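You operate a simulated robot arm through the tools that you are given. There is no shell and no other tool.

The job below is to be done with a simulated robot arm. You get a single attempt, and the scene is never put back.

## Task
Tip the strainer basket's stones into the waste bin and refit the basket.
Fine: shut the lid and swing the clamp bar back over it. Set down upright: strainer basket.

Only the result counts: the job must be done as asked and must still hold three seconds after the hand-in. Knocking over, shifting, dropping, spilling or breaking anything else fails it. A push-on lid holds only when it is set on centred and level and pressed home; a screw cap is set on level and turned clockwise until tight.

## Robot
A 7-joint arm with a two-finger parallel gripper, fixed in place. Base frame: the origin is on the floor under the middle of its stand, x ahead of it, y to its left, z up; the work surface is at about z = 0.6. Lengths are in m, angles in rad, forces in N, time in s.
It reaches about 1.147 m from its shoulder. Its first joint turns from -2.897 to 2.897 rad. Payload 3.43 kg.
The tool frame sits at the grasp point between the pads (the TCP): z along the fingers, y along the line on which they close. The tips reach 0.03 m beyond it. Largest opening 0.094 m; finger width 0.028, thickness 0.01; the body of the gripper, 0.05 by 0.096 m, starts 0.055 m behind the TCP.
Orientation is told as [roll, pitch, yaw] about the base's x, y, z axes, in that order, counted from this pose: with the fingers straight down and closing along the base's y, the tool's x points along the base's -x, its y along +y and its z along -z.

## Interface
- The arm moves only by the tool apply_moves. Its argument "moves" is a list that holds one entry, the list of rows, each a list of 7 numbers: the shift along the base's x, y, z in units of 100 mm (1.0 is 100 mm), then the turn, a rotation vector about the base's x, y, z in units of 45 degrees (1.0 is 45 degrees), then the closure, from 0 (fully open) to 1 (shut). In form: [[[dx, dy, dz, wx, wy, wz, jaw], ...]]. A call has 1 to 20 rows; each row is the pose to reach, as a shift and turn from the pose commanded when the call began. A call with a number of a shift or a turn outside -1 to 1 is refused whole. Each row takes 0.2 s and may step no farther than 0.05 m and 0.15 rad from the row before; otherwise, or with a gripper value out of range, the whole call is refused. A pose out of reach is approached as far as the arm can. The call stops where the force on the tool passes 90 N (or 10 N more than at its start, if that is more) or the arm is blocked; 0.2 s more then pass. Each finger travels about 0.045 m/s and halts on what it meets, pressing with about 35 N; the grip force reading is that of the motor and also rises with nothing between the fingers. The clock runs only during rows and for 0.2 s after the last one: add rows that repeat a pose to give the fingers time. It gives the time, the measured TCP pose, the force on the tool (base axes), the opening and the grip force at its end, in the units of the frame above (readings bear some noise), with the torque about the TCP (base axes, N m) and any sound that the robot's microphone picked up, and new pictures: "views" is both (left out), scene, wrist or none.
- Cameras (640 x 400 px; columns grow to the right, rows downward): "scene" is fixed at [0.0514, 0.5021, 1.6597]; the picture's right is [-0.74, -0.68, 0.00], its down [-0.40, 0.44, -0.81] and it looks along [0.55, -0.59, -0.59] (base axes); focal length 294 px, centre (320, 200). "wrist" rides on the gripper at [0.076, 0.014, -0.102] in the tool frame; the picture's right is [-0.18, 0.98, 0.00], its down [-0.75, -0.14, -0.64] and it looks along [-0.63, -0.12, 0.77] (tool axes); focal length 243 px, centre (320, 200). There is no depth. A picture from a camera that has moved, and an enlarged one, comes with that camera's place and axes in the base frame and with its lens.
- close_up(camera, box): a new picture of the part [left, top, right, bottom] of that camera's present view, enlarged. No time passes.
- close_job(): hands the job in; it is judged then, once.

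Places have to be worked out from the pictures, the camera data and where the tool is seen. Open the gripper and draw the arm clear of the work before you hand the job in, unless the task says otherwise.

The tools are called after "Request:" by a JSON object that holds its "method" and its "body". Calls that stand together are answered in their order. apply_moves: Moves the arm, as the interface text tells. Its arguments: {"type":"object","properties":{"moves":{"type":"array","items":{"type":"array","items":{"type":"array","items":{"type":"number"}}}},"views":{"type":"string","enum":["both","scene","wrist","none"]}},"required":["moves"]} The other tools are called the same way: close_up (camera, box) takes an enlarged picture of a part of a camera's view; close_job () hands the job in.

At the start:

```text
time_s: 0.0
ee_pos: [0.4985, -0.3852, 1.3049]
tool_rot: [0.0, 0.0, -0.001]
force: [0.9, -0.4, -0.1]
wrist_torque: [-0.01, 0.0, -0.02]
gripper_width: 0.0939
grip_force: 0.0
```

scene: 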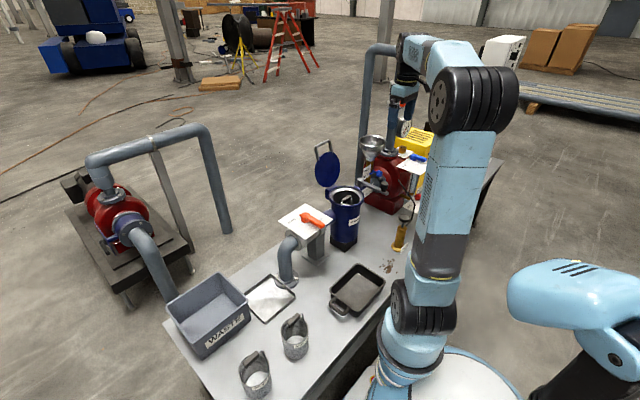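
wrist: 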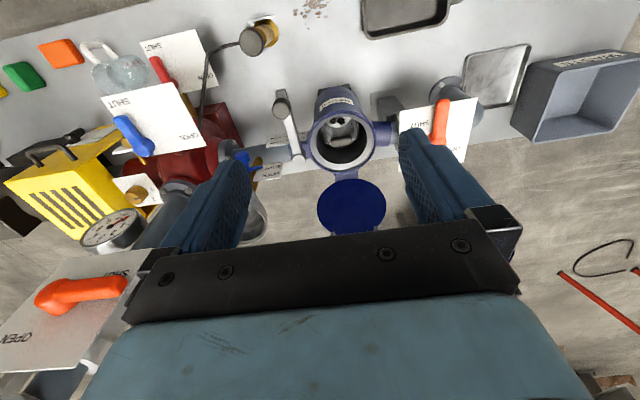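

I'll begin by looking closely at the strainer, the bin and the other things on the bench before moving.

Request:
{"method": "close_up", "body": {"camera": "scene", "box": [290, 120, 450, 260]}}

Request:
{"method": "close_up", "body": {"camera": "wrist", "box": [240, 60, 480, 240]}}

Request:
{"method": "close_up", "body": {"camera": "scene", "box": [150, 220, 400, 400]}}

```text
2.86 times, centred on (370, 190) of scene
camera zoom: at [0.0514, 0.5021, 1.6597], right [-0.74, -0.68, 0.0], down [-0.4, 0.44, -0.81], along [0.55, -0.59, -0.59], focal length 841 px, centre (177, 229)
```

zoom: 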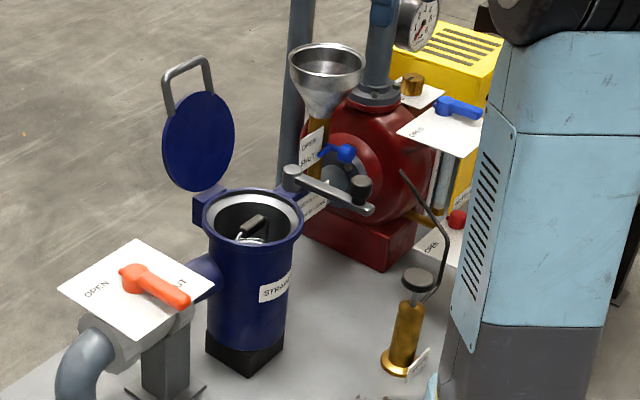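

```text
2.22 times, centred on (360, 150) of wrist
camera zoom: at [0.4238, -0.3707, 1.4069], right [0.18, 0.98, 0.0], down [0.75, -0.14, 0.64], along [0.63, -0.12, -0.77], focal length 539 px, centre (231, 311)
```

zoom: 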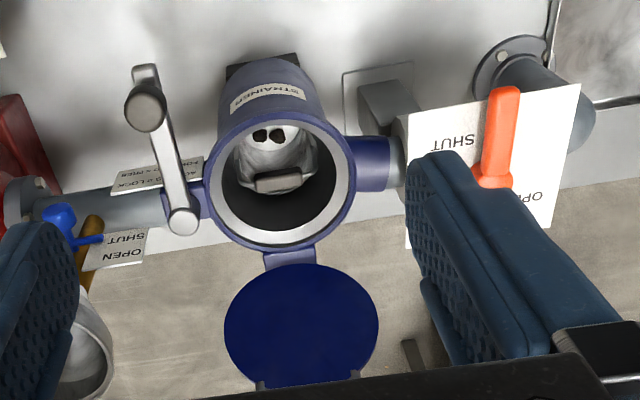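

```text
2.22 times, centred on (275, 310) of scene
camera zoom: at [0.0514, 0.5021, 1.6597], right [-0.74, -0.68, 0.0], down [-0.4, 0.44, -0.81], along [0.55, -0.59, -0.59], focal length 654 px, centre (420, -44)
```

zoom: 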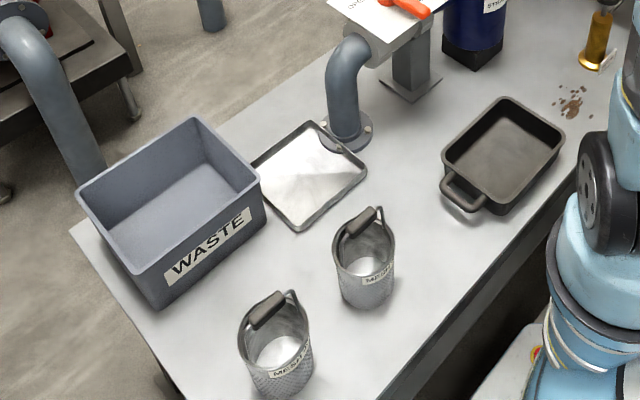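

The strainer's mouth comes out near (0.69, -0.36, 0.89), with its lid open on the far side. I'm zooming further in on the labels, basket grip and clamp bar.

Request:
{"method": "close_up", "body": {"camera": "wrist", "box": [270, 80, 390, 155]}}

Request:
{"method": "close_up", "body": {"camera": "wrist", "box": [300, 80, 390, 190]}}

Request:
{"method": "close_up", "body": {"camera": "scene", "box": [310, 130, 400, 190]}}

Request:
{"method": "close_up", "body": {"camera": "scene", "box": [325, 175, 405, 255]}}

Request:
{"method": "close_up", "body": {"camera": "scene", "box": [230, 300, 330, 400]}}

Request:
{"method": "close_up", "body": {"camera": "scene", "box": [155, 260, 260, 370]}}

```text
5.33 times, centred on (330, 118) of wrist
camera zoom: at [0.4238, -0.3707, 1.4069], right [0.18, 0.98, 0.0], down [0.75, -0.14, 0.64], along [0.63, -0.12, -0.77], focal length 1294 px, centre (267, 640)
```

zoom: 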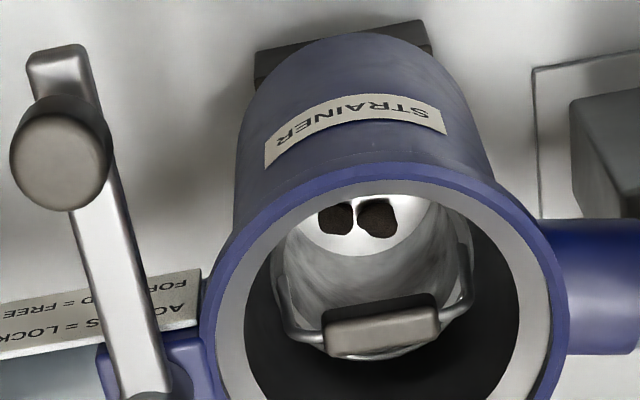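

```text
3.64 times, centred on (345, 135) of wrist
camera zoom: at [0.4238, -0.3707, 1.4069], right [0.18, 0.98, 0.0], down [0.75, -0.14, 0.64], along [0.63, -0.12, -0.77], focal length 882 px, centre (229, 436)
```

zoom: 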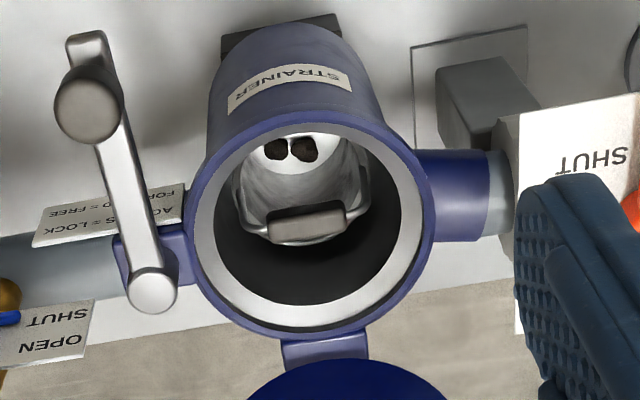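

```text
6.67 times, centred on (355, 160) of scene
camera zoom: at [0.0514, 0.5021, 1.6597], right [-0.74, -0.68, 0.0], down [-0.4, 0.44, -0.81], along [0.55, -0.59, -0.59], focal length 1962 px, centre (87, 467)
```

zoom: 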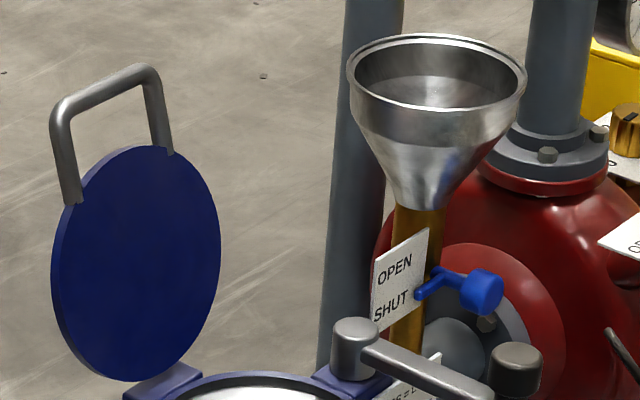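

```text
5.00 times, centred on (365, 215) of scene
camera zoom: at [0.0514, 0.5021, 1.6597], right [-0.74, -0.68, 0.0], down [-0.4, 0.44, -0.81], along [0.55, -0.59, -0.59], focal length 1471 px, centre (95, 125)
```

zoom: 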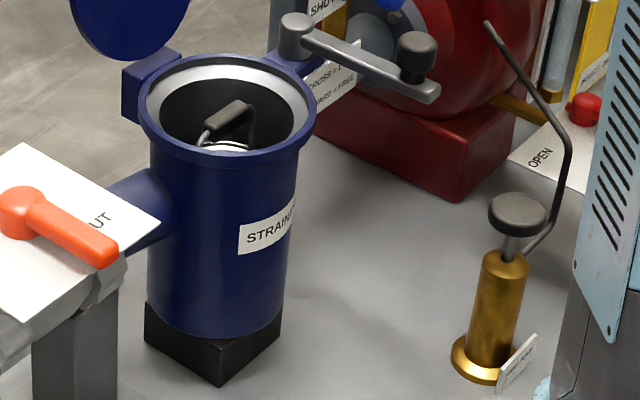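

```text
4.00 times, centred on (280, 350) of scene
camera zoom: at [0.0514, 0.5021, 1.6597], right [-0.74, -0.68, 0.0], down [-0.4, 0.44, -0.81], along [0.55, -0.59, -0.59], focal length 1177 px, centre (480, -400)
```

zoom: 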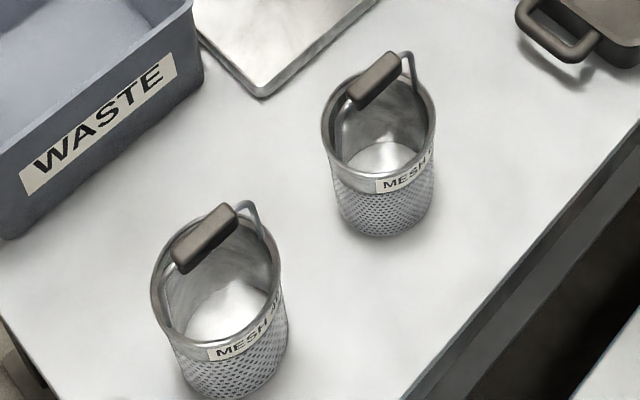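

```text
3.64 times, centred on (208, 315) of scene
camera zoom: at [0.0514, 0.5021, 1.6597], right [-0.74, -0.68, 0.0], down [-0.4, 0.44, -0.81], along [0.55, -0.59, -0.59], focal length 1070 px, centre (729, -218)
```

zoom: 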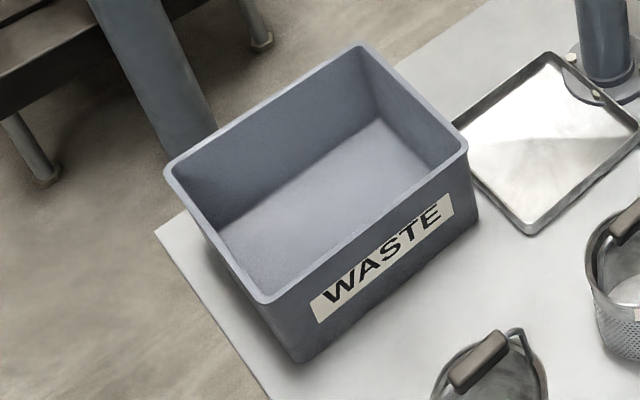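

The label beside the clamp reads "ACROSS = LOCK, FORWARD = FREE". The basket's grip bar lies along y, just below the rim at about (0.683, -0.371, 0.888), so the fingers must close along x. I'll yaw the hand -45° while moving over the strainer at a safe height.

Request:
{"method": "apply_moves", "body": {"moves": [[[0.15, 0.02, 0, 0, 0, -0.1667, 0], [0.3, 0.04, 0, 0, 0, -0.3333, 0], [0.45, 0.06, 0, 0, 0, -0.5, 0], [0.6, 0.08, 0, 0, 0, -0.6667, 0], [0.8, 0.1, 0, 0, 0, -0.8333, 0], [0.95, 0.12, 0, 0, 0, -1.0, 0], [0.95, 0.12, 0, 0, 0, -1.0, 0]]], "views": "both"}}

```text
time_s: 1.6
ee_pos: [0.5935, -0.3743, 1.3035]
tool_rot: [0.0, -0.001, -0.785]
force: [0.1, -0.1, -0.1]
wrist_torque: [0.03, -0.03, 0.02]
gripper_width: 0.0941
grip_force: 0.1
camera wrist: at [0.5514, -0.3097, 1.4067], right [0.83, 0.56, 0.0], down [0.43, -0.63, 0.64], along [0.36, -0.53, -0.77], focal length 243 px, centre (320, 200)
```

scene: 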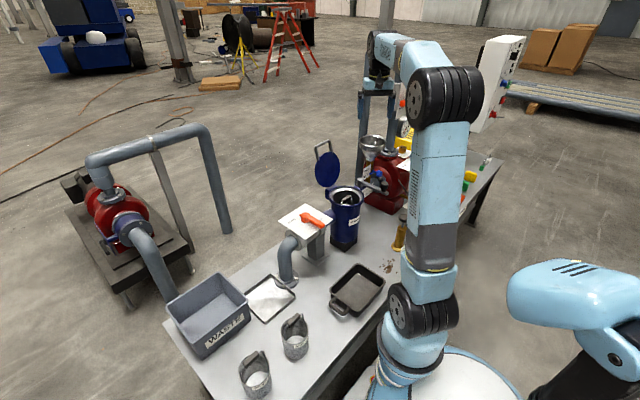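
wrist: 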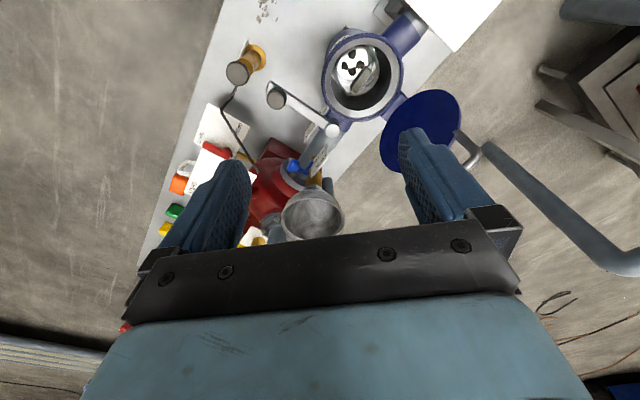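

The rotation works well and the basket is now visible from above. I'm taking a close view to triangulate the mouth and grip.

Request:
{"method": "close_up", "body": {"camera": "wrist", "box": [300, 10, 420, 130]}}

Request:
{"method": "close_up", "body": {"camera": "wrist", "box": [370, 60, 520, 200]}}

```text
3.33 times, centred on (360, 70) of wrist
camera zoom: at [0.5514, -0.3097, 1.4067], right [0.83, 0.56, 0.0], down [0.43, -0.63, 0.64], along [0.36, -0.53, -0.77], focal length 809 px, centre (187, 633)
```

zoom: 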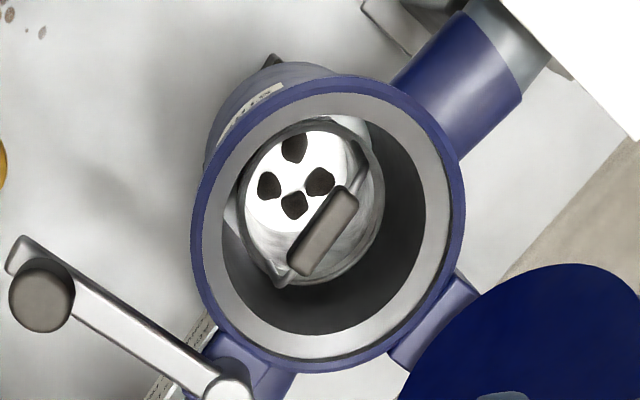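

```text
2.86 times, centred on (445, 130) of wrist
camera zoom: at [0.5514, -0.3097, 1.4067], right [0.83, 0.56, 0.0], down [0.43, -0.63, 0.64], along [0.36, -0.53, -0.77], focal length 693 px, centre (-37, 400)
```

zoom: 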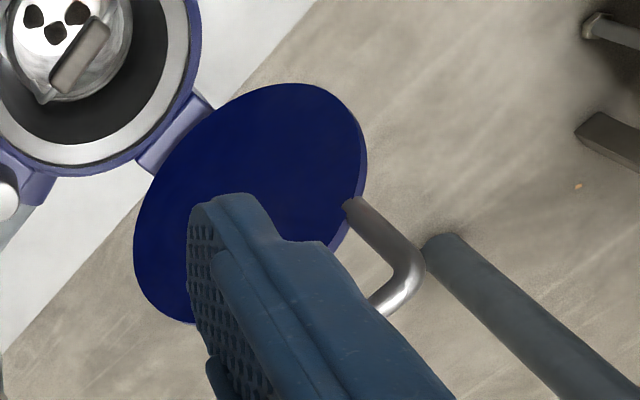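

The strainer mouth triangulates to about (0.685, -0.360, 0.895), and the grip bar to about (0.689, -0.367, 0.88), with four stones on the basket floor. I'll finish the yaw to -90° and come over the bar at z≈1.2.

Request:
{"method": "apply_moves", "body": {"moves": [[[0.15, 0.01, -0.1, 0, 0, -0.1667, 0.2], [0.3, 0.02, -0.3, 0, 0, -0.3333, 0.3], [0.45, 0.04, -0.5, 0, 0, -0.5, 0.3], [0.65, 0.05, -0.7, 0, 0, -0.6667, 0.3], [0.8, 0.06, -0.9, 0, 0, -0.8333, 0.3], [0.95, 0.07, -1.0, 0, 0, -1.0, 0.3], [0.95, 0.07, -1.0, 0, 0, -1.0, 0.3]]], "views": "both"}}

```text
time_s: 3.2
ee_pos: [0.6899, -0.3673, 1.2048]
tool_rot: [0.0, -0.001, -1.573]
force: [-0.3, 0.4, 1.2]
wrist_torque: [0.01, 0.02, -0.02]
gripper_width: 0.0661
grip_force: 0.0
camera wrist: at [0.7049, -0.2908, 1.3077], right [0.98, -0.19, 0.0], down [-0.14, -0.75, 0.64], along [-0.12, -0.63, -0.77], focal length 243 px, centre (320, 200)
```

scene: 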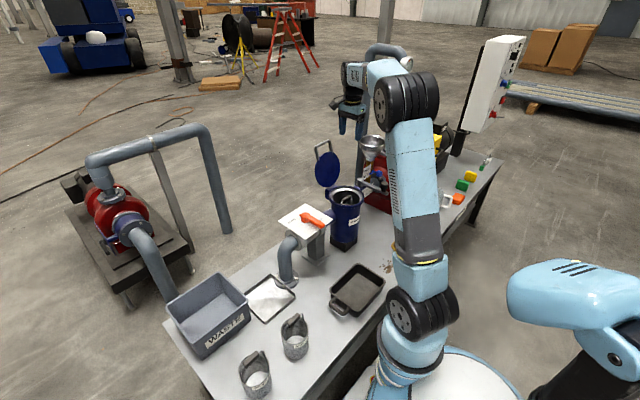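
wrist: 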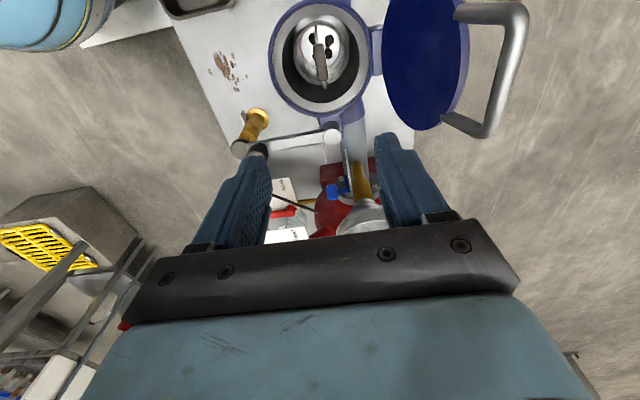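

The hand now sits above the strainer, with the grip bar roughly in line. I'm zooming in to refine the bar's centre and direction.

Request:
{"method": "close_up", "body": {"camera": "wrist", "box": [260, 0, 380, 120]}}

Request:
{"method": "close_up", "body": {"camera": "wrist", "box": [370, 0, 540, 150]}}

```text
3.33 times, centred on (320, 60) of wrist
camera zoom: at [0.7049, -0.2908, 1.3077], right [0.98, -0.19, 0.0], down [-0.14, -0.75, 0.64], along [-0.12, -0.63, -0.77], focal length 809 px, centre (320, 667)
```

zoom: 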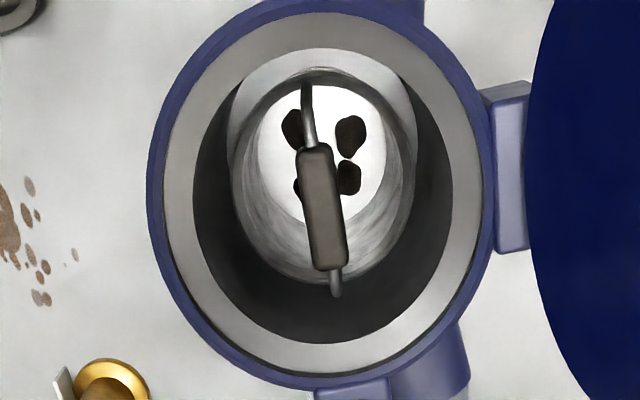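

```text
2.67 times, centred on (455, 75) of wrist
camera zoom: at [0.7049, -0.2908, 1.3077], right [0.98, -0.19, 0.0], down [-0.14, -0.75, 0.64], along [-0.12, -0.63, -0.77], focal length 647 px, centre (-40, 533)
```

zoom: 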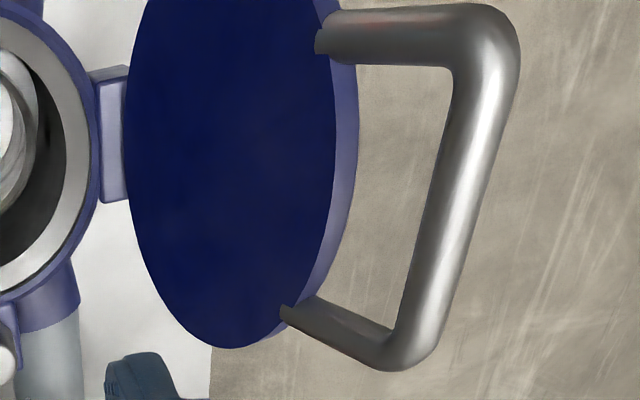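

The bar's centre is about (0.692, -0.368, 0.876), it lies along y within 2°, and it is roughly 14 mm thick. I'm descending straight down in steps, re-checking the alignment on the way.

Request:
{"method": "apply_moves", "body": {"moves": [[[0.01, 0, -0.3, 0, 0, 0, 0.35], [0.02, 0, -0.6, 0, 0, 0, 0.4], [0.02, 0, -0.9, 0, 0, 0, 0.4], [0.02, 0, -1.0, 0, 0, 0, 0.4]]], "views": "none"}}

Request:
{"method": "apply_moves", "body": {"moves": [[[0, 0, -0.3, 0, 0, 0, 0.4], [0, 0, -0.6, 0, 0, 0, 0.4], [0, 0, -0.9, 0, 0, 0, 0.4], [0, 0, -1.0, 0, 0, 0, 0.4], [0, 0, -1.0, 0, 0, 0, 0.4]]], "views": "both"}}

```text
time_s: 4.2
ee_pos: [0.6914, -0.3674, 1.105]
tool_rot: [0.0, 0.001, -1.57]
force: [-0.3, -0.2, 0.4]
wrist_torque: [0.0, -0.04, 0.03]
gripper_width: 0.0563
grip_force: 0.2
```

```text
time_s: 5.4
ee_pos: [0.692, -0.3673, 1.0032]
tool_rot: [0.0, 0.001, -1.571]
force: [0.4, 0.4, -0.4]
wrist_torque: [-0.04, -0.02, 0.0]
gripper_width: 0.0564
grip_force: 0.0
camera wrist: at [0.706, -0.2902, 1.1065], right [0.98, -0.18, 0.0], down [-0.14, -0.75, 0.64], along [-0.12, -0.63, -0.77], focal length 243 px, centre (320, 200)
```

scene: 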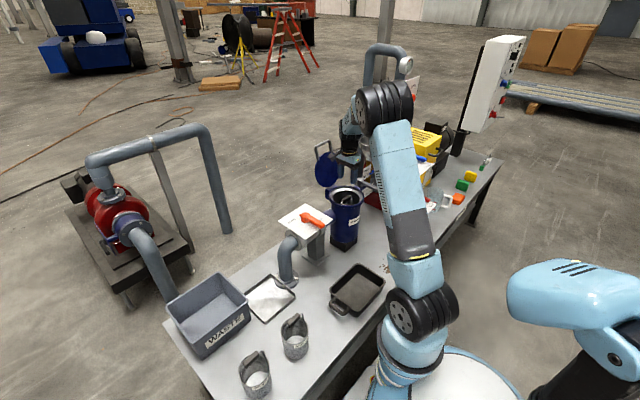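
wrist: 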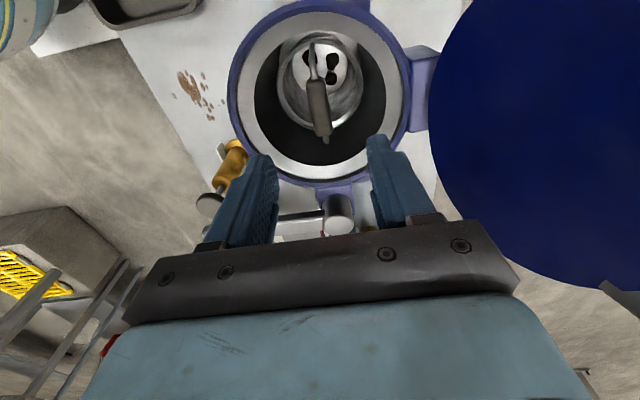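

The bar sits right where predicted, at pixel (319,107), so the hand is aligned. I'm lowering slowly to z≈0.876.

Request:
{"method": "apply_moves", "body": {"moves": [[[0, 0, -0.2, 0, 0, 0, 0.4], [0, 0, -0.4, 0, 0, 0, 0.4], [0, 0, -0.6, 0, 0, 0, 0.4], [0, 0, -0.8, 0, 0, 0, 0.4], [0, 0, -0.9, 0, 0, 0, 0.4], [0, 0, -0.9, 0, 0, 0, 0.4]]], "views": "both"}}

```text
time_s: 6.8
ee_pos: [0.6906, -0.3669, 0.9141]
tool_rot: [-0.001, 0.002, -1.571]
force: [0.2, 0.4, 0.1]
wrist_torque: [0.01, 0.0, 0.01]
gripper_width: 0.0563
grip_force: 0.0
camera wrist: at [0.7066, -0.2902, 1.0176], right [0.98, -0.18, 0.0], down [-0.14, -0.75, 0.64], along [-0.12, -0.63, -0.77], focal length 243 px, centre (320, 200)
```

scene: 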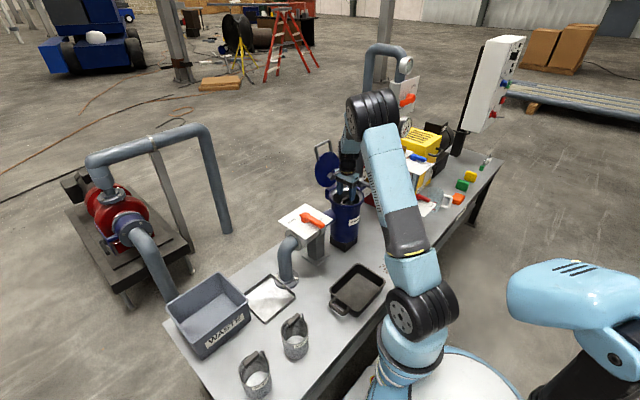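
wrist: 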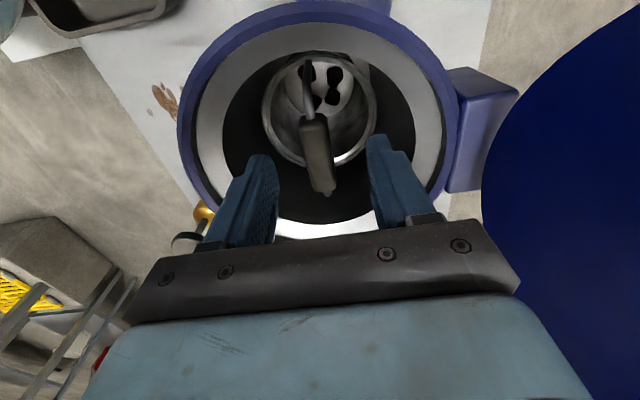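

The bar is now about 36 mm below the TCP and centred. I'm lowering the remaining 38 mm and closing on it.

Request:
{"method": "apply_moves", "body": {"moves": [[[0, -0.01, -0.15, 0, 0, 0, 0.4], [0, -0.01, -0.3, 0, 0, 0, 0.4], [0, -0.01, -0.39, 0, 0, 0, 0.4], [0, -0.01, -0.39, 0, 0, 0, 0.4]]], "views": "both"}}

```text
time_s: 7.8
ee_pos: [0.6905, -0.368, 0.8755]
tool_rot: [0.0, -0.001, -1.571]
force: [0.2, 1.1, -0.1]
wrist_torque: [-0.01, 0.02, -0.03]
gripper_width: 0.0563
grip_force: 0.1
camera wrist: at [0.7062, -0.2912, 0.9786], right [0.98, -0.18, 0.0], down [-0.14, -0.75, 0.64], along [-0.12, -0.63, -0.77], focal length 243 px, centre (320, 200)
```

scene: 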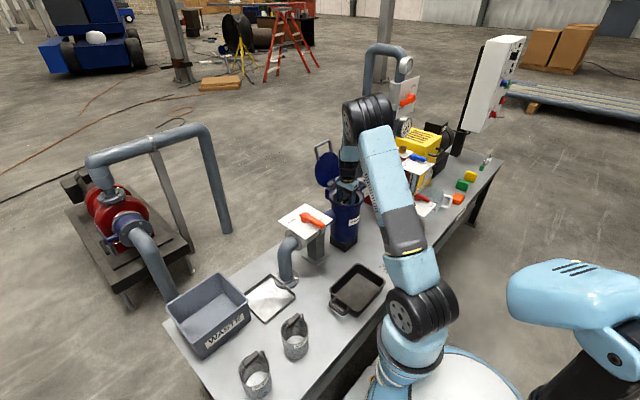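
wrist: 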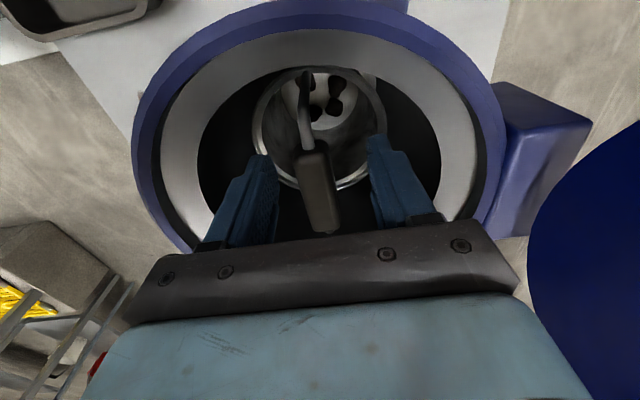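

The bar is at the TCP point between the pads. I'm closing the gripper now.

Request:
{"method": "apply_moves", "body": {"moves": [[[0, 0, 0, 0, 0, 0, 0.6], [0, 0, 0, 0, 0, 0, 0.8], [0, 0, 0, 0, 0, 0, 1], [0, 0, 0, 0, 0, 0, 1], [0, 0, 0, 0, 0, 0, 1], [0, 0, 0, 0, 0, 0, 1]]], "views": "wrist"}}

```text
time_s: 9.2
ee_pos: [0.6907, -0.3687, 0.8763]
tool_rot: [-0.003, 0.0, -1.573]
force: [-0.8, 0.1, 0.0]
wrist_torque: [0.04, 0.01, -0.02]
gripper_width: 0.0221
grip_force: 35.1
camera wrist: at [0.7062, -0.2912, 0.9788], right [0.98, -0.18, 0.0], down [-0.14, -0.75, 0.64], along [-0.12, -0.63, -0.77], focal length 243 px, centre (320, 200)
```

wrist: 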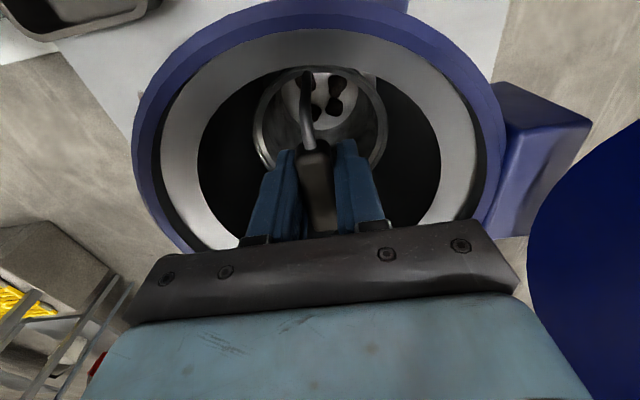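

The bar is held (22 mm, 35 N). I'm noting the seated pose, TCP (0.691, -0.368, 0.876), for refitting, then lifting slowly.

Request:
{"method": "apply_moves", "body": {"moves": [[[0, 0, 0.05, 0, 0, 0, 1], [0, 0, 0.15, 0, 0, 0, 1], [0, 0, 0.3, 0, 0, 0, 1], [0, 0, 0.45, 0, 0, 0, 1], [0, 0, 0.6, 0, 0, 0, 1], [0, 0, 0.75, 0, 0, 0, 1], [0, 0, 0.9, 0, 0, 0, 1], [0, 0, 1.0, 0, 0, 0, 1], [0, 0, 1.0, 0, 0, 0, 1]]], "views": "both"}}

```text
time_s: 11.2
ee_pos: [0.6918, -0.3669, 0.9763]
tool_rot: [-0.001, 0.001, -1.571]
force: [0.0, 0.3, -2.5]
wrist_torque: [0.01, 0.01, 0.02]
gripper_width: 0.0222
grip_force: 35.0
camera wrist: at [0.7066, -0.29, 1.0792], right [0.98, -0.18, 0.0], down [-0.14, -0.75, 0.64], along [-0.12, -0.63, -0.77], focal length 243 px, centre (320, 200)
```

scene: 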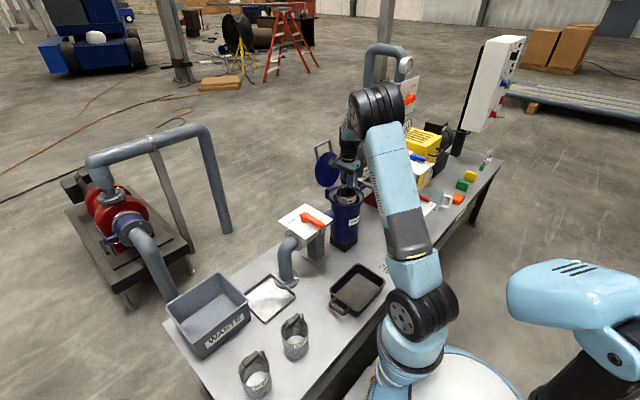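
wrist: 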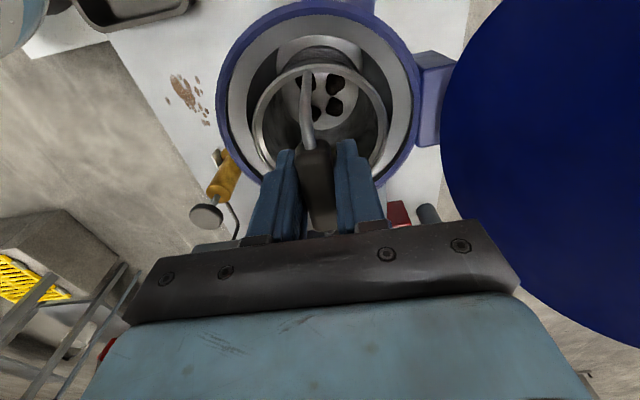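

The basket comes out freely and weighs about 2.5 N with its stones. I'm continuing straight up to clear the strainer.

Request:
{"method": "apply_moves", "body": {"moves": [[[0, 0, 0.2, 0, 0, 0, 1], [0, 0, 0.4, 0, 0, 0, 1], [0, 0, 0.6, 0, 0, 0, 1], [0, 0, 0.8, 0, 0, 0, 1], [0, 0, 1.0, 0, 0, 0, 1]]], "views": "none"}}

Request:
{"method": "apply_moves", "body": {"moves": [[[0, 0, 0.2, 0, 0, 0, 1], [0, 0, 0.4, 0, 0, 0, 1], [0, 0, 0.6, 0, 0, 0, 1], [0, 0, 0.8, 0, 0, 0, 1], [0, 0, 1.0, 0, 0, 0, 1], [0, 0, 1.0, 0, 0, 0, 1]]], "views": "both"}}

```text
time_s: 12.4
ee_pos: [0.6894, -0.3686, 1.0764]
tool_rot: [-0.001, 0.0, -1.572]
force: [1.0, 0.0, -2.4]
wrist_torque: [0.03, 0.01, 0.02]
gripper_width: 0.0221
grip_force: 35.0
```

```text
time_s: 13.8
ee_pos: [0.6924, -0.3666, 1.1757]
tool_rot: [-0.001, 0.0, -1.57]
force: [-0.2, 0.4, -1.8]
wrist_torque: [0.0, 0.01, 0.03]
gripper_width: 0.022
grip_force: 35.3
camera wrist: at [0.7069, -0.2909, 1.2788], right [0.98, -0.18, 0.0], down [-0.14, -0.75, 0.64], along [-0.12, -0.63, -0.77], focal length 243 px, centre (320, 200)
```

scene: 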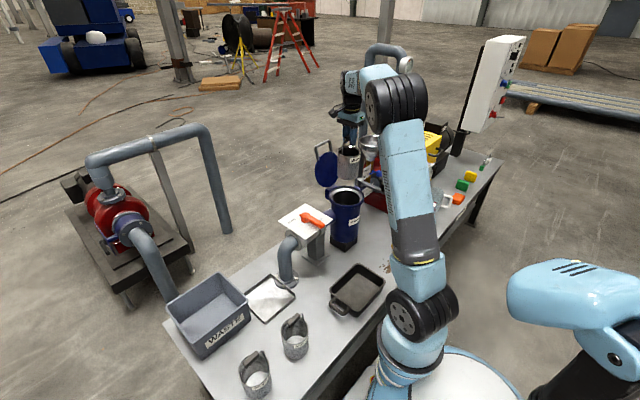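
wrist: 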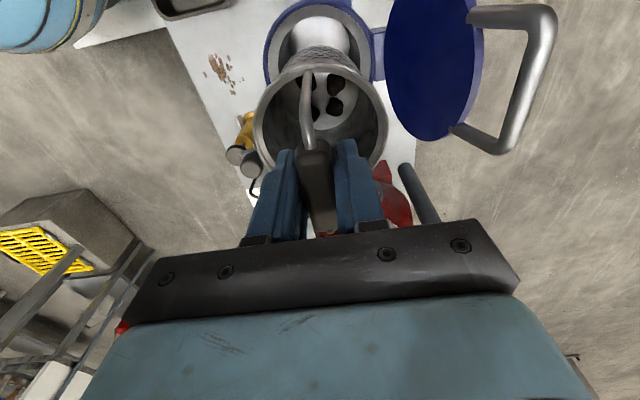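

Request:
{"method": "close_up", "body": {"camera": "scene", "box": [300, 90, 420, 220]}}

Request:
{"method": "close_up", "body": {"camera": "wrist", "box": [240, 0, 400, 200]}}

```text
3.08 times, centred on (360, 155) of scene
camera zoom: at [0.0514, 0.5021, 1.6597], right [-0.74, -0.68, 0.0], down [-0.4, 0.44, -0.81], along [0.55, -0.59, -0.59], focal length 905 px, centre (197, 338)
```

zoom: 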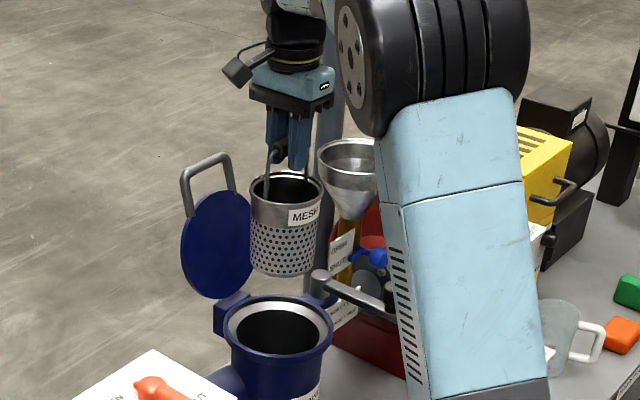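

```text
2.00 times, centred on (320, 100) of wrist
camera zoom: at [0.7069, -0.2909, 1.2788], right [0.98, -0.18, 0.0], down [-0.14, -0.75, 0.64], along [-0.12, -0.63, -0.77], focal length 485 px, centre (320, 400)
```

zoom: 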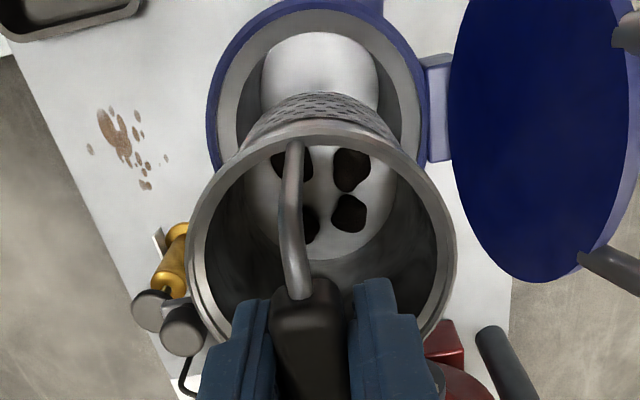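

The basket (about 97 mm wide, bottom about 168 mm below the TCP) hangs straight with all stones in it, clear of the rim. I'll carry it toward the bin (about x 0.69–0.88, y 0.20–0.42, rim z≈0.725) at this height, yawing back by +90° so I can tip toward +y.

Request:
{"method": "apply_moves", "body": {"moves": [[[0.0, 0.1, 0.1, 0, 0, 0.08, 1], [0.02, 0.3, 0.2, 0, 0, 0.16, 1], [0.05, 0.5, 0.2, 0, 0, 0.25, 1], [0.07, 0.7, 0.2, 0, 0, 0.33, 1], [0.09, 0.9, 0.2, 0, 0, 0.42, 1], [0.1, 1.0, 0.2, 0, 0, 0.5, 1]]], "views": "none"}}

Request:
{"method": "apply_moves", "body": {"moves": [[[0.02, 0.2, 0, 0, 0, 0.1, 1], [0.05, 0.4, 0, 0, 0, 0.2, 1], [0.08, 0.6, 0, 0, 0, 0.3, 1], [0.1, 0.8, 0, 0, 0, 0.4, 1], [0.12, 1.0, 0, 0, 0, 0.5, 1]]], "views": "both"}}

```text
time_s: 15.2
ee_pos: [0.7011, -0.2673, 1.196]
tool_rot: [0.001, 0.0, -1.178]
force: [0.5, -0.1, -2.1]
wrist_torque: [0.0, -0.01, 0.01]
gripper_width: 0.0221
grip_force: 35.3
```

```text
time_s: 16.4
ee_pos: [0.7129, -0.1679, 1.1954]
tool_rot: [0.002, -0.001, -0.785]
force: [-0.8, -1.4, -1.9]
wrist_torque: [0.02, -0.04, -0.03]
gripper_width: 0.0219
grip_force: 35.0
camera wrist: at [0.6705, -0.1037, 1.2979], right [0.82, 0.57, 0.0], down [0.43, -0.63, 0.64], along [0.36, -0.53, -0.77], focal length 243 px, centre (320, 200)
```

scene: 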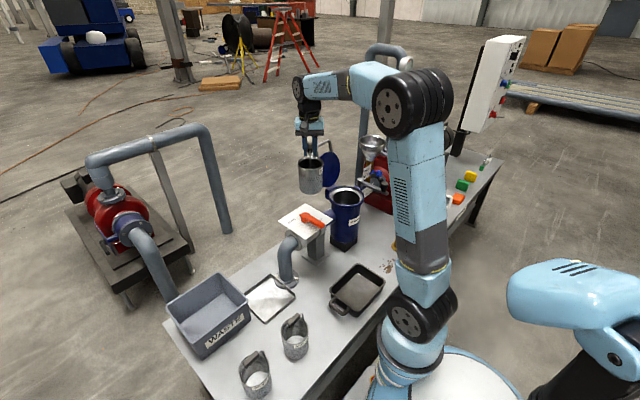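
wrist: 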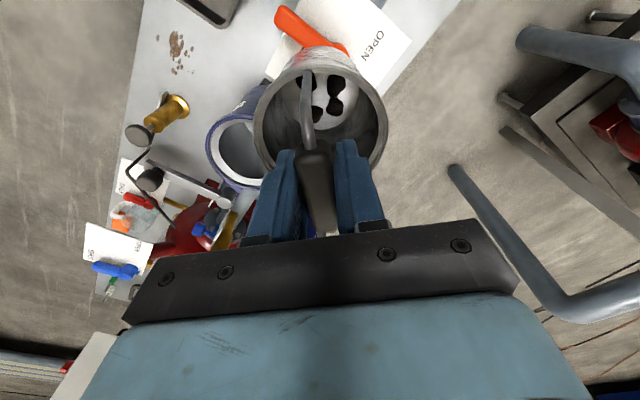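

The carry is smooth and the stones are in place. I'm continuing toward the bin.

Request:
{"method": "apply_moves", "body": {"moves": [[[0.02, 0.2, 0, 0, 0, 0.1, 1], [0.04, 0.4, 0, 0, 0, 0.2, 1], [0.06, 0.6, 0, 0, 0, 0.3, 1], [0.08, 0.8, 0, 0, 0, 0.4, 1], [0.1, 1.0, 0, 0, 0, 0.5, 1]]], "views": "none"}}

Request:
{"method": "apply_moves", "body": {"moves": [[[0.02, 0.2, 0, 0, 0, 0.1, 1], [0.04, 0.4, 0, 0, 0, 0.2, 1], [0.06, 0.6, 0, 0, 0, 0.3, 1], [0.08, 0.8, 0, 0, 0, 0.4, 1], [0.1, 1.0, 0, 0, 0, 0.5, 1]]], "views": "none"}}

Request:
{"method": "apply_moves", "body": {"moves": [[[0.04, 0.2, 0, 0, 0, 0, 1], [0.09, 0.4, 0, 0, 0, 0, 1], [0.13, 0.6, 0, 0, 0, 0, 1], [0.18, 0.8, 0, 0, 0, 0, 1], [0.22, 1.0, 0, 0, 0, 0, 1]]], "views": "both"}}

```text
time_s: 17.6
ee_pos: [0.723, -0.0684, 1.1961]
tool_rot: [0.0, 0.0, -0.393]
force: [0.2, -0.2, -2.4]
wrist_torque: [0.01, 0.05, 0.0]
gripper_width: 0.022
grip_force: 34.8
```

```text
time_s: 18.8
ee_pos: [0.7315, 0.032, 1.1962]
tool_rot: [0.001, 0.001, -0.001]
force: [-0.9, -0.1, -2.7]
wrist_torque: [0.01, -0.01, -0.02]
gripper_width: 0.0219
grip_force: 35.1
```

```text
time_s: 20.0
ee_pos: [0.7554, 0.1312, 1.1954]
tool_rot: [0.0, 0.0, -0.001]
force: [-0.6, -0.9, -2.2]
wrist_torque: [0.02, -0.03, 0.01]
gripper_width: 0.0219
grip_force: 34.9
camera wrist: at [0.6806, 0.147, 1.2978], right [0.18, 0.98, 0.0], down [0.75, -0.14, 0.64], along [0.63, -0.12, -0.77], focal length 243 px, centre (320, 200)
```

scene: 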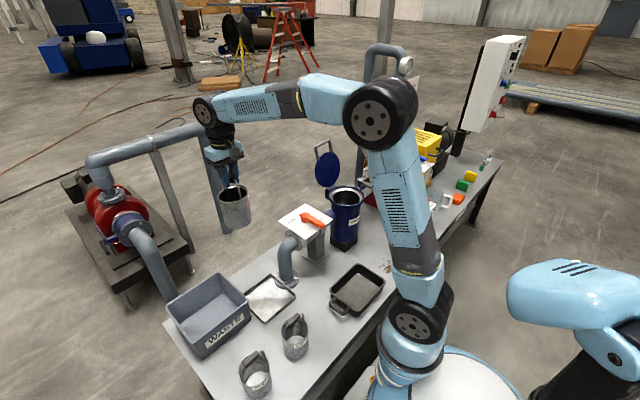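
wrist: 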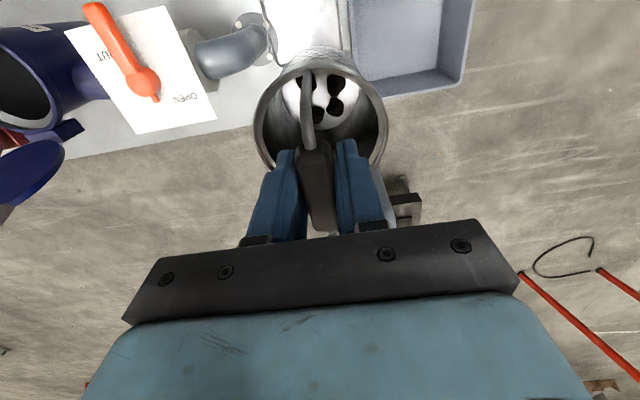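

We are nearing the bin, which shows at the top of the wrist view. I'm zooming to re-measure its rim.

Request:
{"method": "close_up", "body": {"camera": "wrist", "box": [330, 0, 490, 110]}}

Request:
{"method": "close_up", "body": {"camera": "scene", "box": [150, 80, 350, 370]}}

```text
3.64 times, centred on (410, 55) of wrist
camera zoom: at [0.6806, 0.147, 1.2978], right [0.18, 0.98, 0.0], down [0.75, -0.14, 0.64], along [0.63, -0.12, -0.77], focal length 882 px, centre (-7, 727)
```

zoom: 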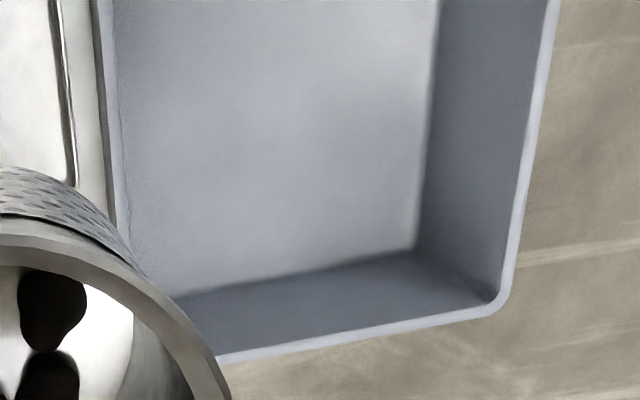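

```text
1.38 times, centred on (250, 225) of scene
camera zoom: at [0.0514, 0.5021, 1.6597], right [-0.74, -0.68, 0.0], down [-0.4, 0.44, -0.81], along [0.55, -0.59, -0.59], focal length 406 px, centre (417, 166)
```

zoom: 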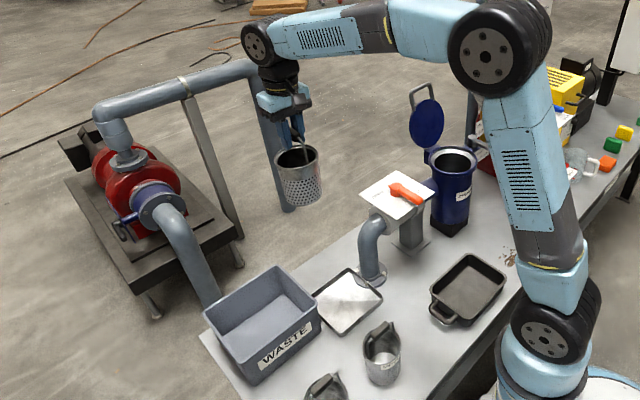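

The bin's rim is confirmed at x 0.686–0.884, y 0.20–0.425, z≈0.73, so its centre is (0.785, 0.313). I'm moving over it and starting the tilt about +x, with the fingers swinging toward +y, still well under the pouring angle.

Request:
{"method": "apply_moves", "body": {"moves": [[[0.06, 0.2, -0.1, 0, 0, 0, 1], [0.12, 0.4, -0.2, 0, 0, 0, 1], [0.18, 0.6, -0.3, 0, 0, 0, 1], [0.24, 0.8, -0.4, 0, 0, 0, 1], [0.3, 1.0, -0.5, 0, 0, 0, 1]]], "views": "none"}}

Request:
{"method": "apply_moves", "body": {"moves": [[[0, 0.1, 0, 0.125, 0, 0, 1], [0, 0.2, 0, 0.25, 0, 0, 1], [0, 0.3, 0, 0.375, 0, 0, 1], [0, 0.4, 0, 0.5, 0, 0, 1], [0, 0.5, 0, 0.625, 0, 0, 1], [0, 0.55, 0, 0.75, 0, 0, 1], [0, 0.6, 0, 0.875, 0, 0, 1], [0, 0.6, 0, 1.0, 0, 0, 1]]], "views": "both"}}

```text
time_s: 21.2
ee_pos: [0.7848, 0.2317, 1.1454]
tool_rot: [-0.001, 0.0, -0.002]
force: [0.5, -0.8, -1.6]
wrist_torque: [0.02, 0.03, 0.01]
gripper_width: 0.0217
grip_force: 34.8
```

```text
time_s: 23.0
ee_pos: [0.7842, 0.2926, 1.1459]
tool_rot: [0.789, 0.002, 0.0]
force: [-0.8, -0.3, -1.2]
wrist_torque: [-0.14, -0.01, 0.01]
gripper_width: 0.0223
grip_force: 34.5
camera wrist: at [0.71, 0.2304, 1.228], right [0.19, 0.69, 0.7], down [0.75, -0.55, 0.35], along [0.63, 0.46, -0.63], focal length 243 px, centre (320, 200)
```

scene: 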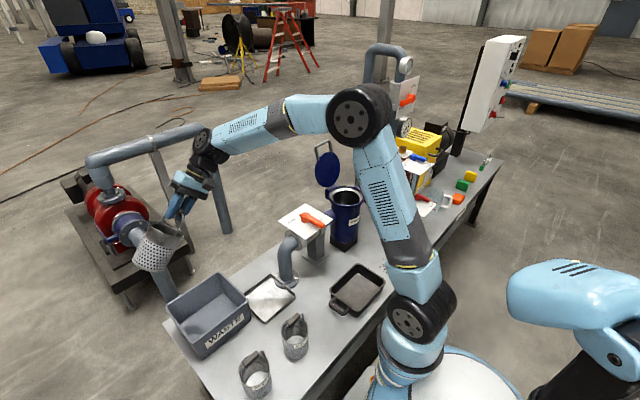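
wrist: 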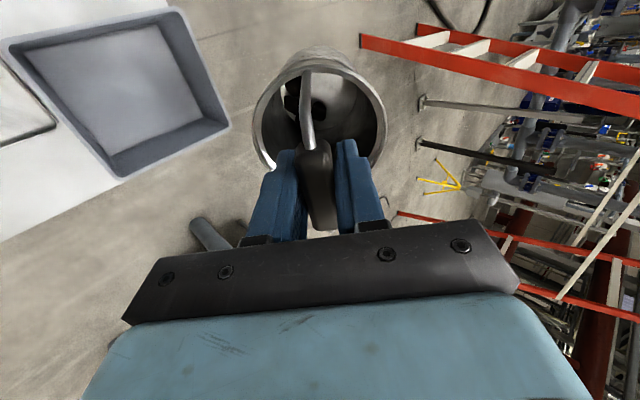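

The 45° tilt is reached exactly and the basket hasn't shifted in the grip. I'm tilting to about 85° while lowering.

Request:
{"method": "apply_moves", "body": {"moves": [[[0, 0, -0.1, 0.11, 0, 0, 1], [0, 0, -0.2, 0.22, 0, 0, 1], [0, 0, -0.3, 0.33, 0, 0, 1], [0, 0, -0.4, 0.44, 0, 0, 1], [0, 0, -0.5, 0.55, 0, 0, 1], [0, 0, -0.6, 0.66, 0, 0, 1], [0, 0, -0.7, 0.77, 0, 0, 1], [0, 0, -0.8, 0.88, 0, 0, 1], [0, 0, -0.8, 0.88, 0, 0, 1]]], "views": "both"}}

```text
time_s: 25.0
ee_pos: [0.7847, 0.2922, 1.0659]
tool_rot: [1.477, 0.0, 0.0]
force: [-0.1, 0.3, -1.7]
wrist_torque: [-0.23, -0.01, -0.01]
gripper_width: 0.0221
grip_force: 35.2
camera wrist: at [0.7101, 0.1923, 1.0896], right [0.18, 0.09, 0.98], down [0.75, -0.65, -0.08], along [0.63, 0.75, -0.19], focal length 243 px, centre (320, 200)
```

scene: 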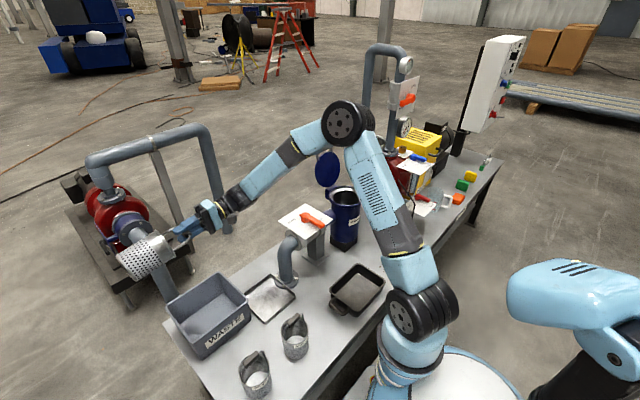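
wrist: 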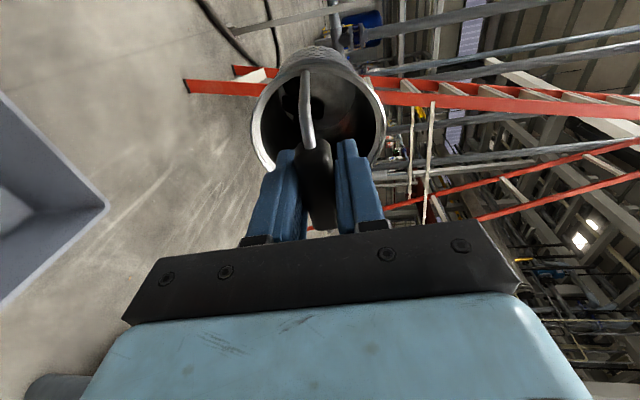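

Tilted to 85° and steady, with the mouth facing the robot side and the arm tracking well. I'm lowering to z≈0.965 so the stones have a short drop.

Request:
{"method": "apply_moves", "body": {"moves": [[[0, 0.01, -0.2, 0, 0, 0, 1], [0, 0.02, -0.4, 0, 0, 0, 1], [0, 0.03, -0.6, 0, 0, 0, 1], [0, 0.04, -0.8, 0, 0, 0, 1], [0, 0.05, -1.0, 0, 0, 0, 1], [0, 0.05, -1.0, 0, 0, 0, 1]]], "views": "both"}}

```text
time_s: 26.4
ee_pos: [0.7853, 0.2972, 0.9653]
tool_rot: [1.477, 0.001, 0.0]
force: [0.3, -0.8, -2.2]
wrist_torque: [-0.27, -0.02, 0.0]
gripper_width: 0.022
grip_force: 35.1
camera wrist: at [0.7107, 0.1977, 0.9899], right [0.19, 0.09, 0.98], down [0.75, -0.65, -0.08], along [0.63, 0.75, -0.19], focal length 243 px, centre (320, 200)
```

scene: 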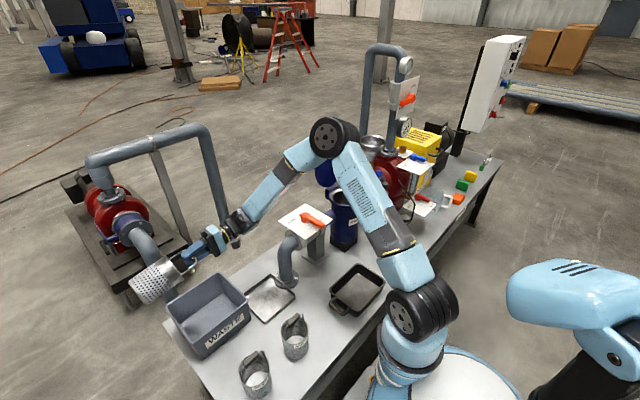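
wrist: 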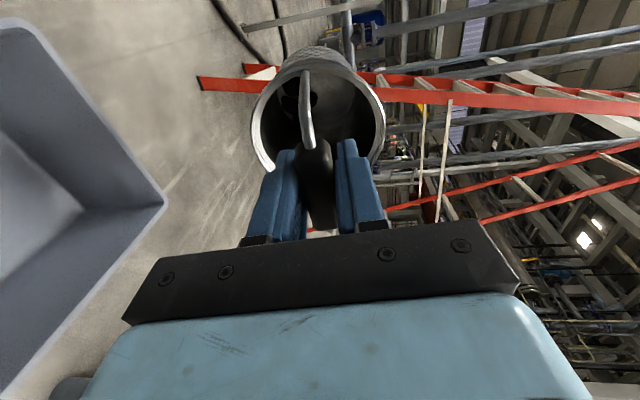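

The basket mouth is over the bin, lying horizontal. I'm tilting slowly past horizontal by about 22° and checking for stones.

Request:
{"method": "apply_moves", "body": {"moves": [[[0, 0, 0, 0.08, 0, 0, 1], [0, 0, 0, 0.16, 0, 0, 1], [0, 0, 0, 0.24, 0, 0, 1], [0, 0, 0, 0.32, 0, 0, 1], [0, 0, 0, 0.4, 0, 0, 1], [0, 0, 0, 0.48, 0, 0, 1], [0, 0, 0, 0.56, 0, 0, 1], [0, 0, 0, 0.6, 0, 0, 1], [0, 0, 0, 0.6, 0, 0, 1]]], "views": "both"}}

```text
time_s: 28.4
ee_pos: [0.7854, 0.2969, 0.9654]
tool_rot: [1.947, -0.001, 0.002]
force: [0.0, 0.1, -2.3]
wrist_torque: [-0.16, 0.02, -0.02]
gripper_width: 0.0219
grip_force: 35.2
camera wrist: at [0.7097, 0.1968, 0.9407], right [0.18, -0.36, 0.91], down [0.75, -0.55, -0.37], along [0.63, 0.76, 0.17], focal length 243 px, centre (320, 200)
```

scene: 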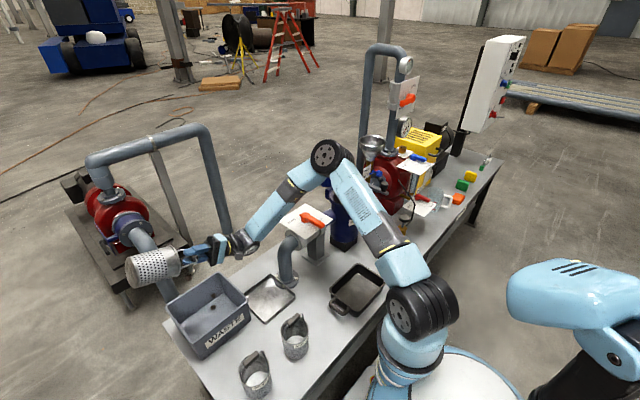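
wrist: 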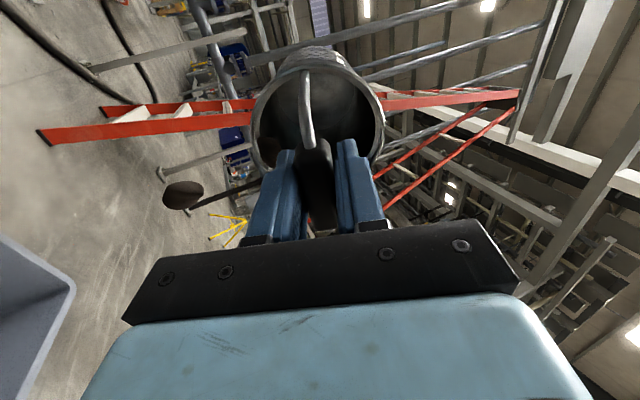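

One stone seems to be falling just now. I'm zooming on both views to see where things land.

Request:
{"method": "close_up", "body": {"camera": "scene", "box": [100, 220, 290, 370]}}

Request:
{"method": "close_up", "body": {"camera": "wrist", "box": [150, 30, 400, 240]}}

```text
2.67 times, centred on (195, 295) of scene
camera zoom: at [0.0514, 0.5021, 1.6597], right [-0.74, -0.68, 0.0], down [-0.4, 0.44, -0.81], along [0.55, -0.59, -0.59], focal length 785 px, centre (653, -53)
```

zoom: 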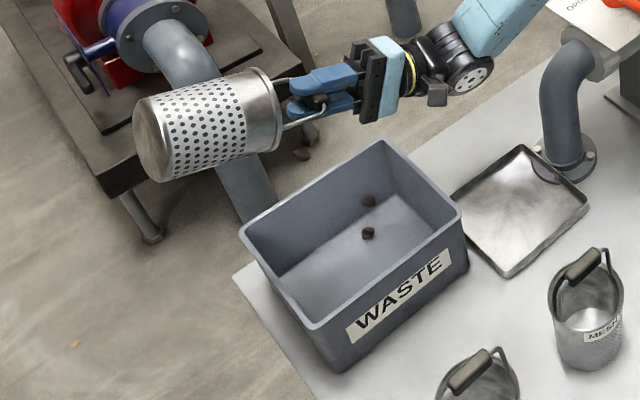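

```text
1.90 times, centred on (275, 135) of wrist
camera zoom: at [0.7097, 0.1968, 0.9407], right [0.18, -0.36, 0.91], down [0.75, -0.55, -0.37], along [0.63, 0.76, 0.17], focal length 462 px, centre (406, 324)
```

zoom: 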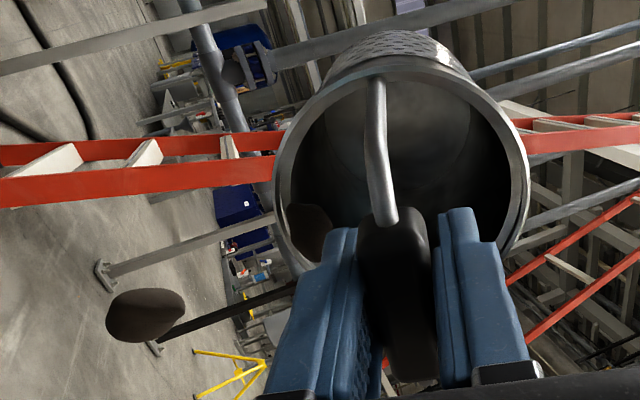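

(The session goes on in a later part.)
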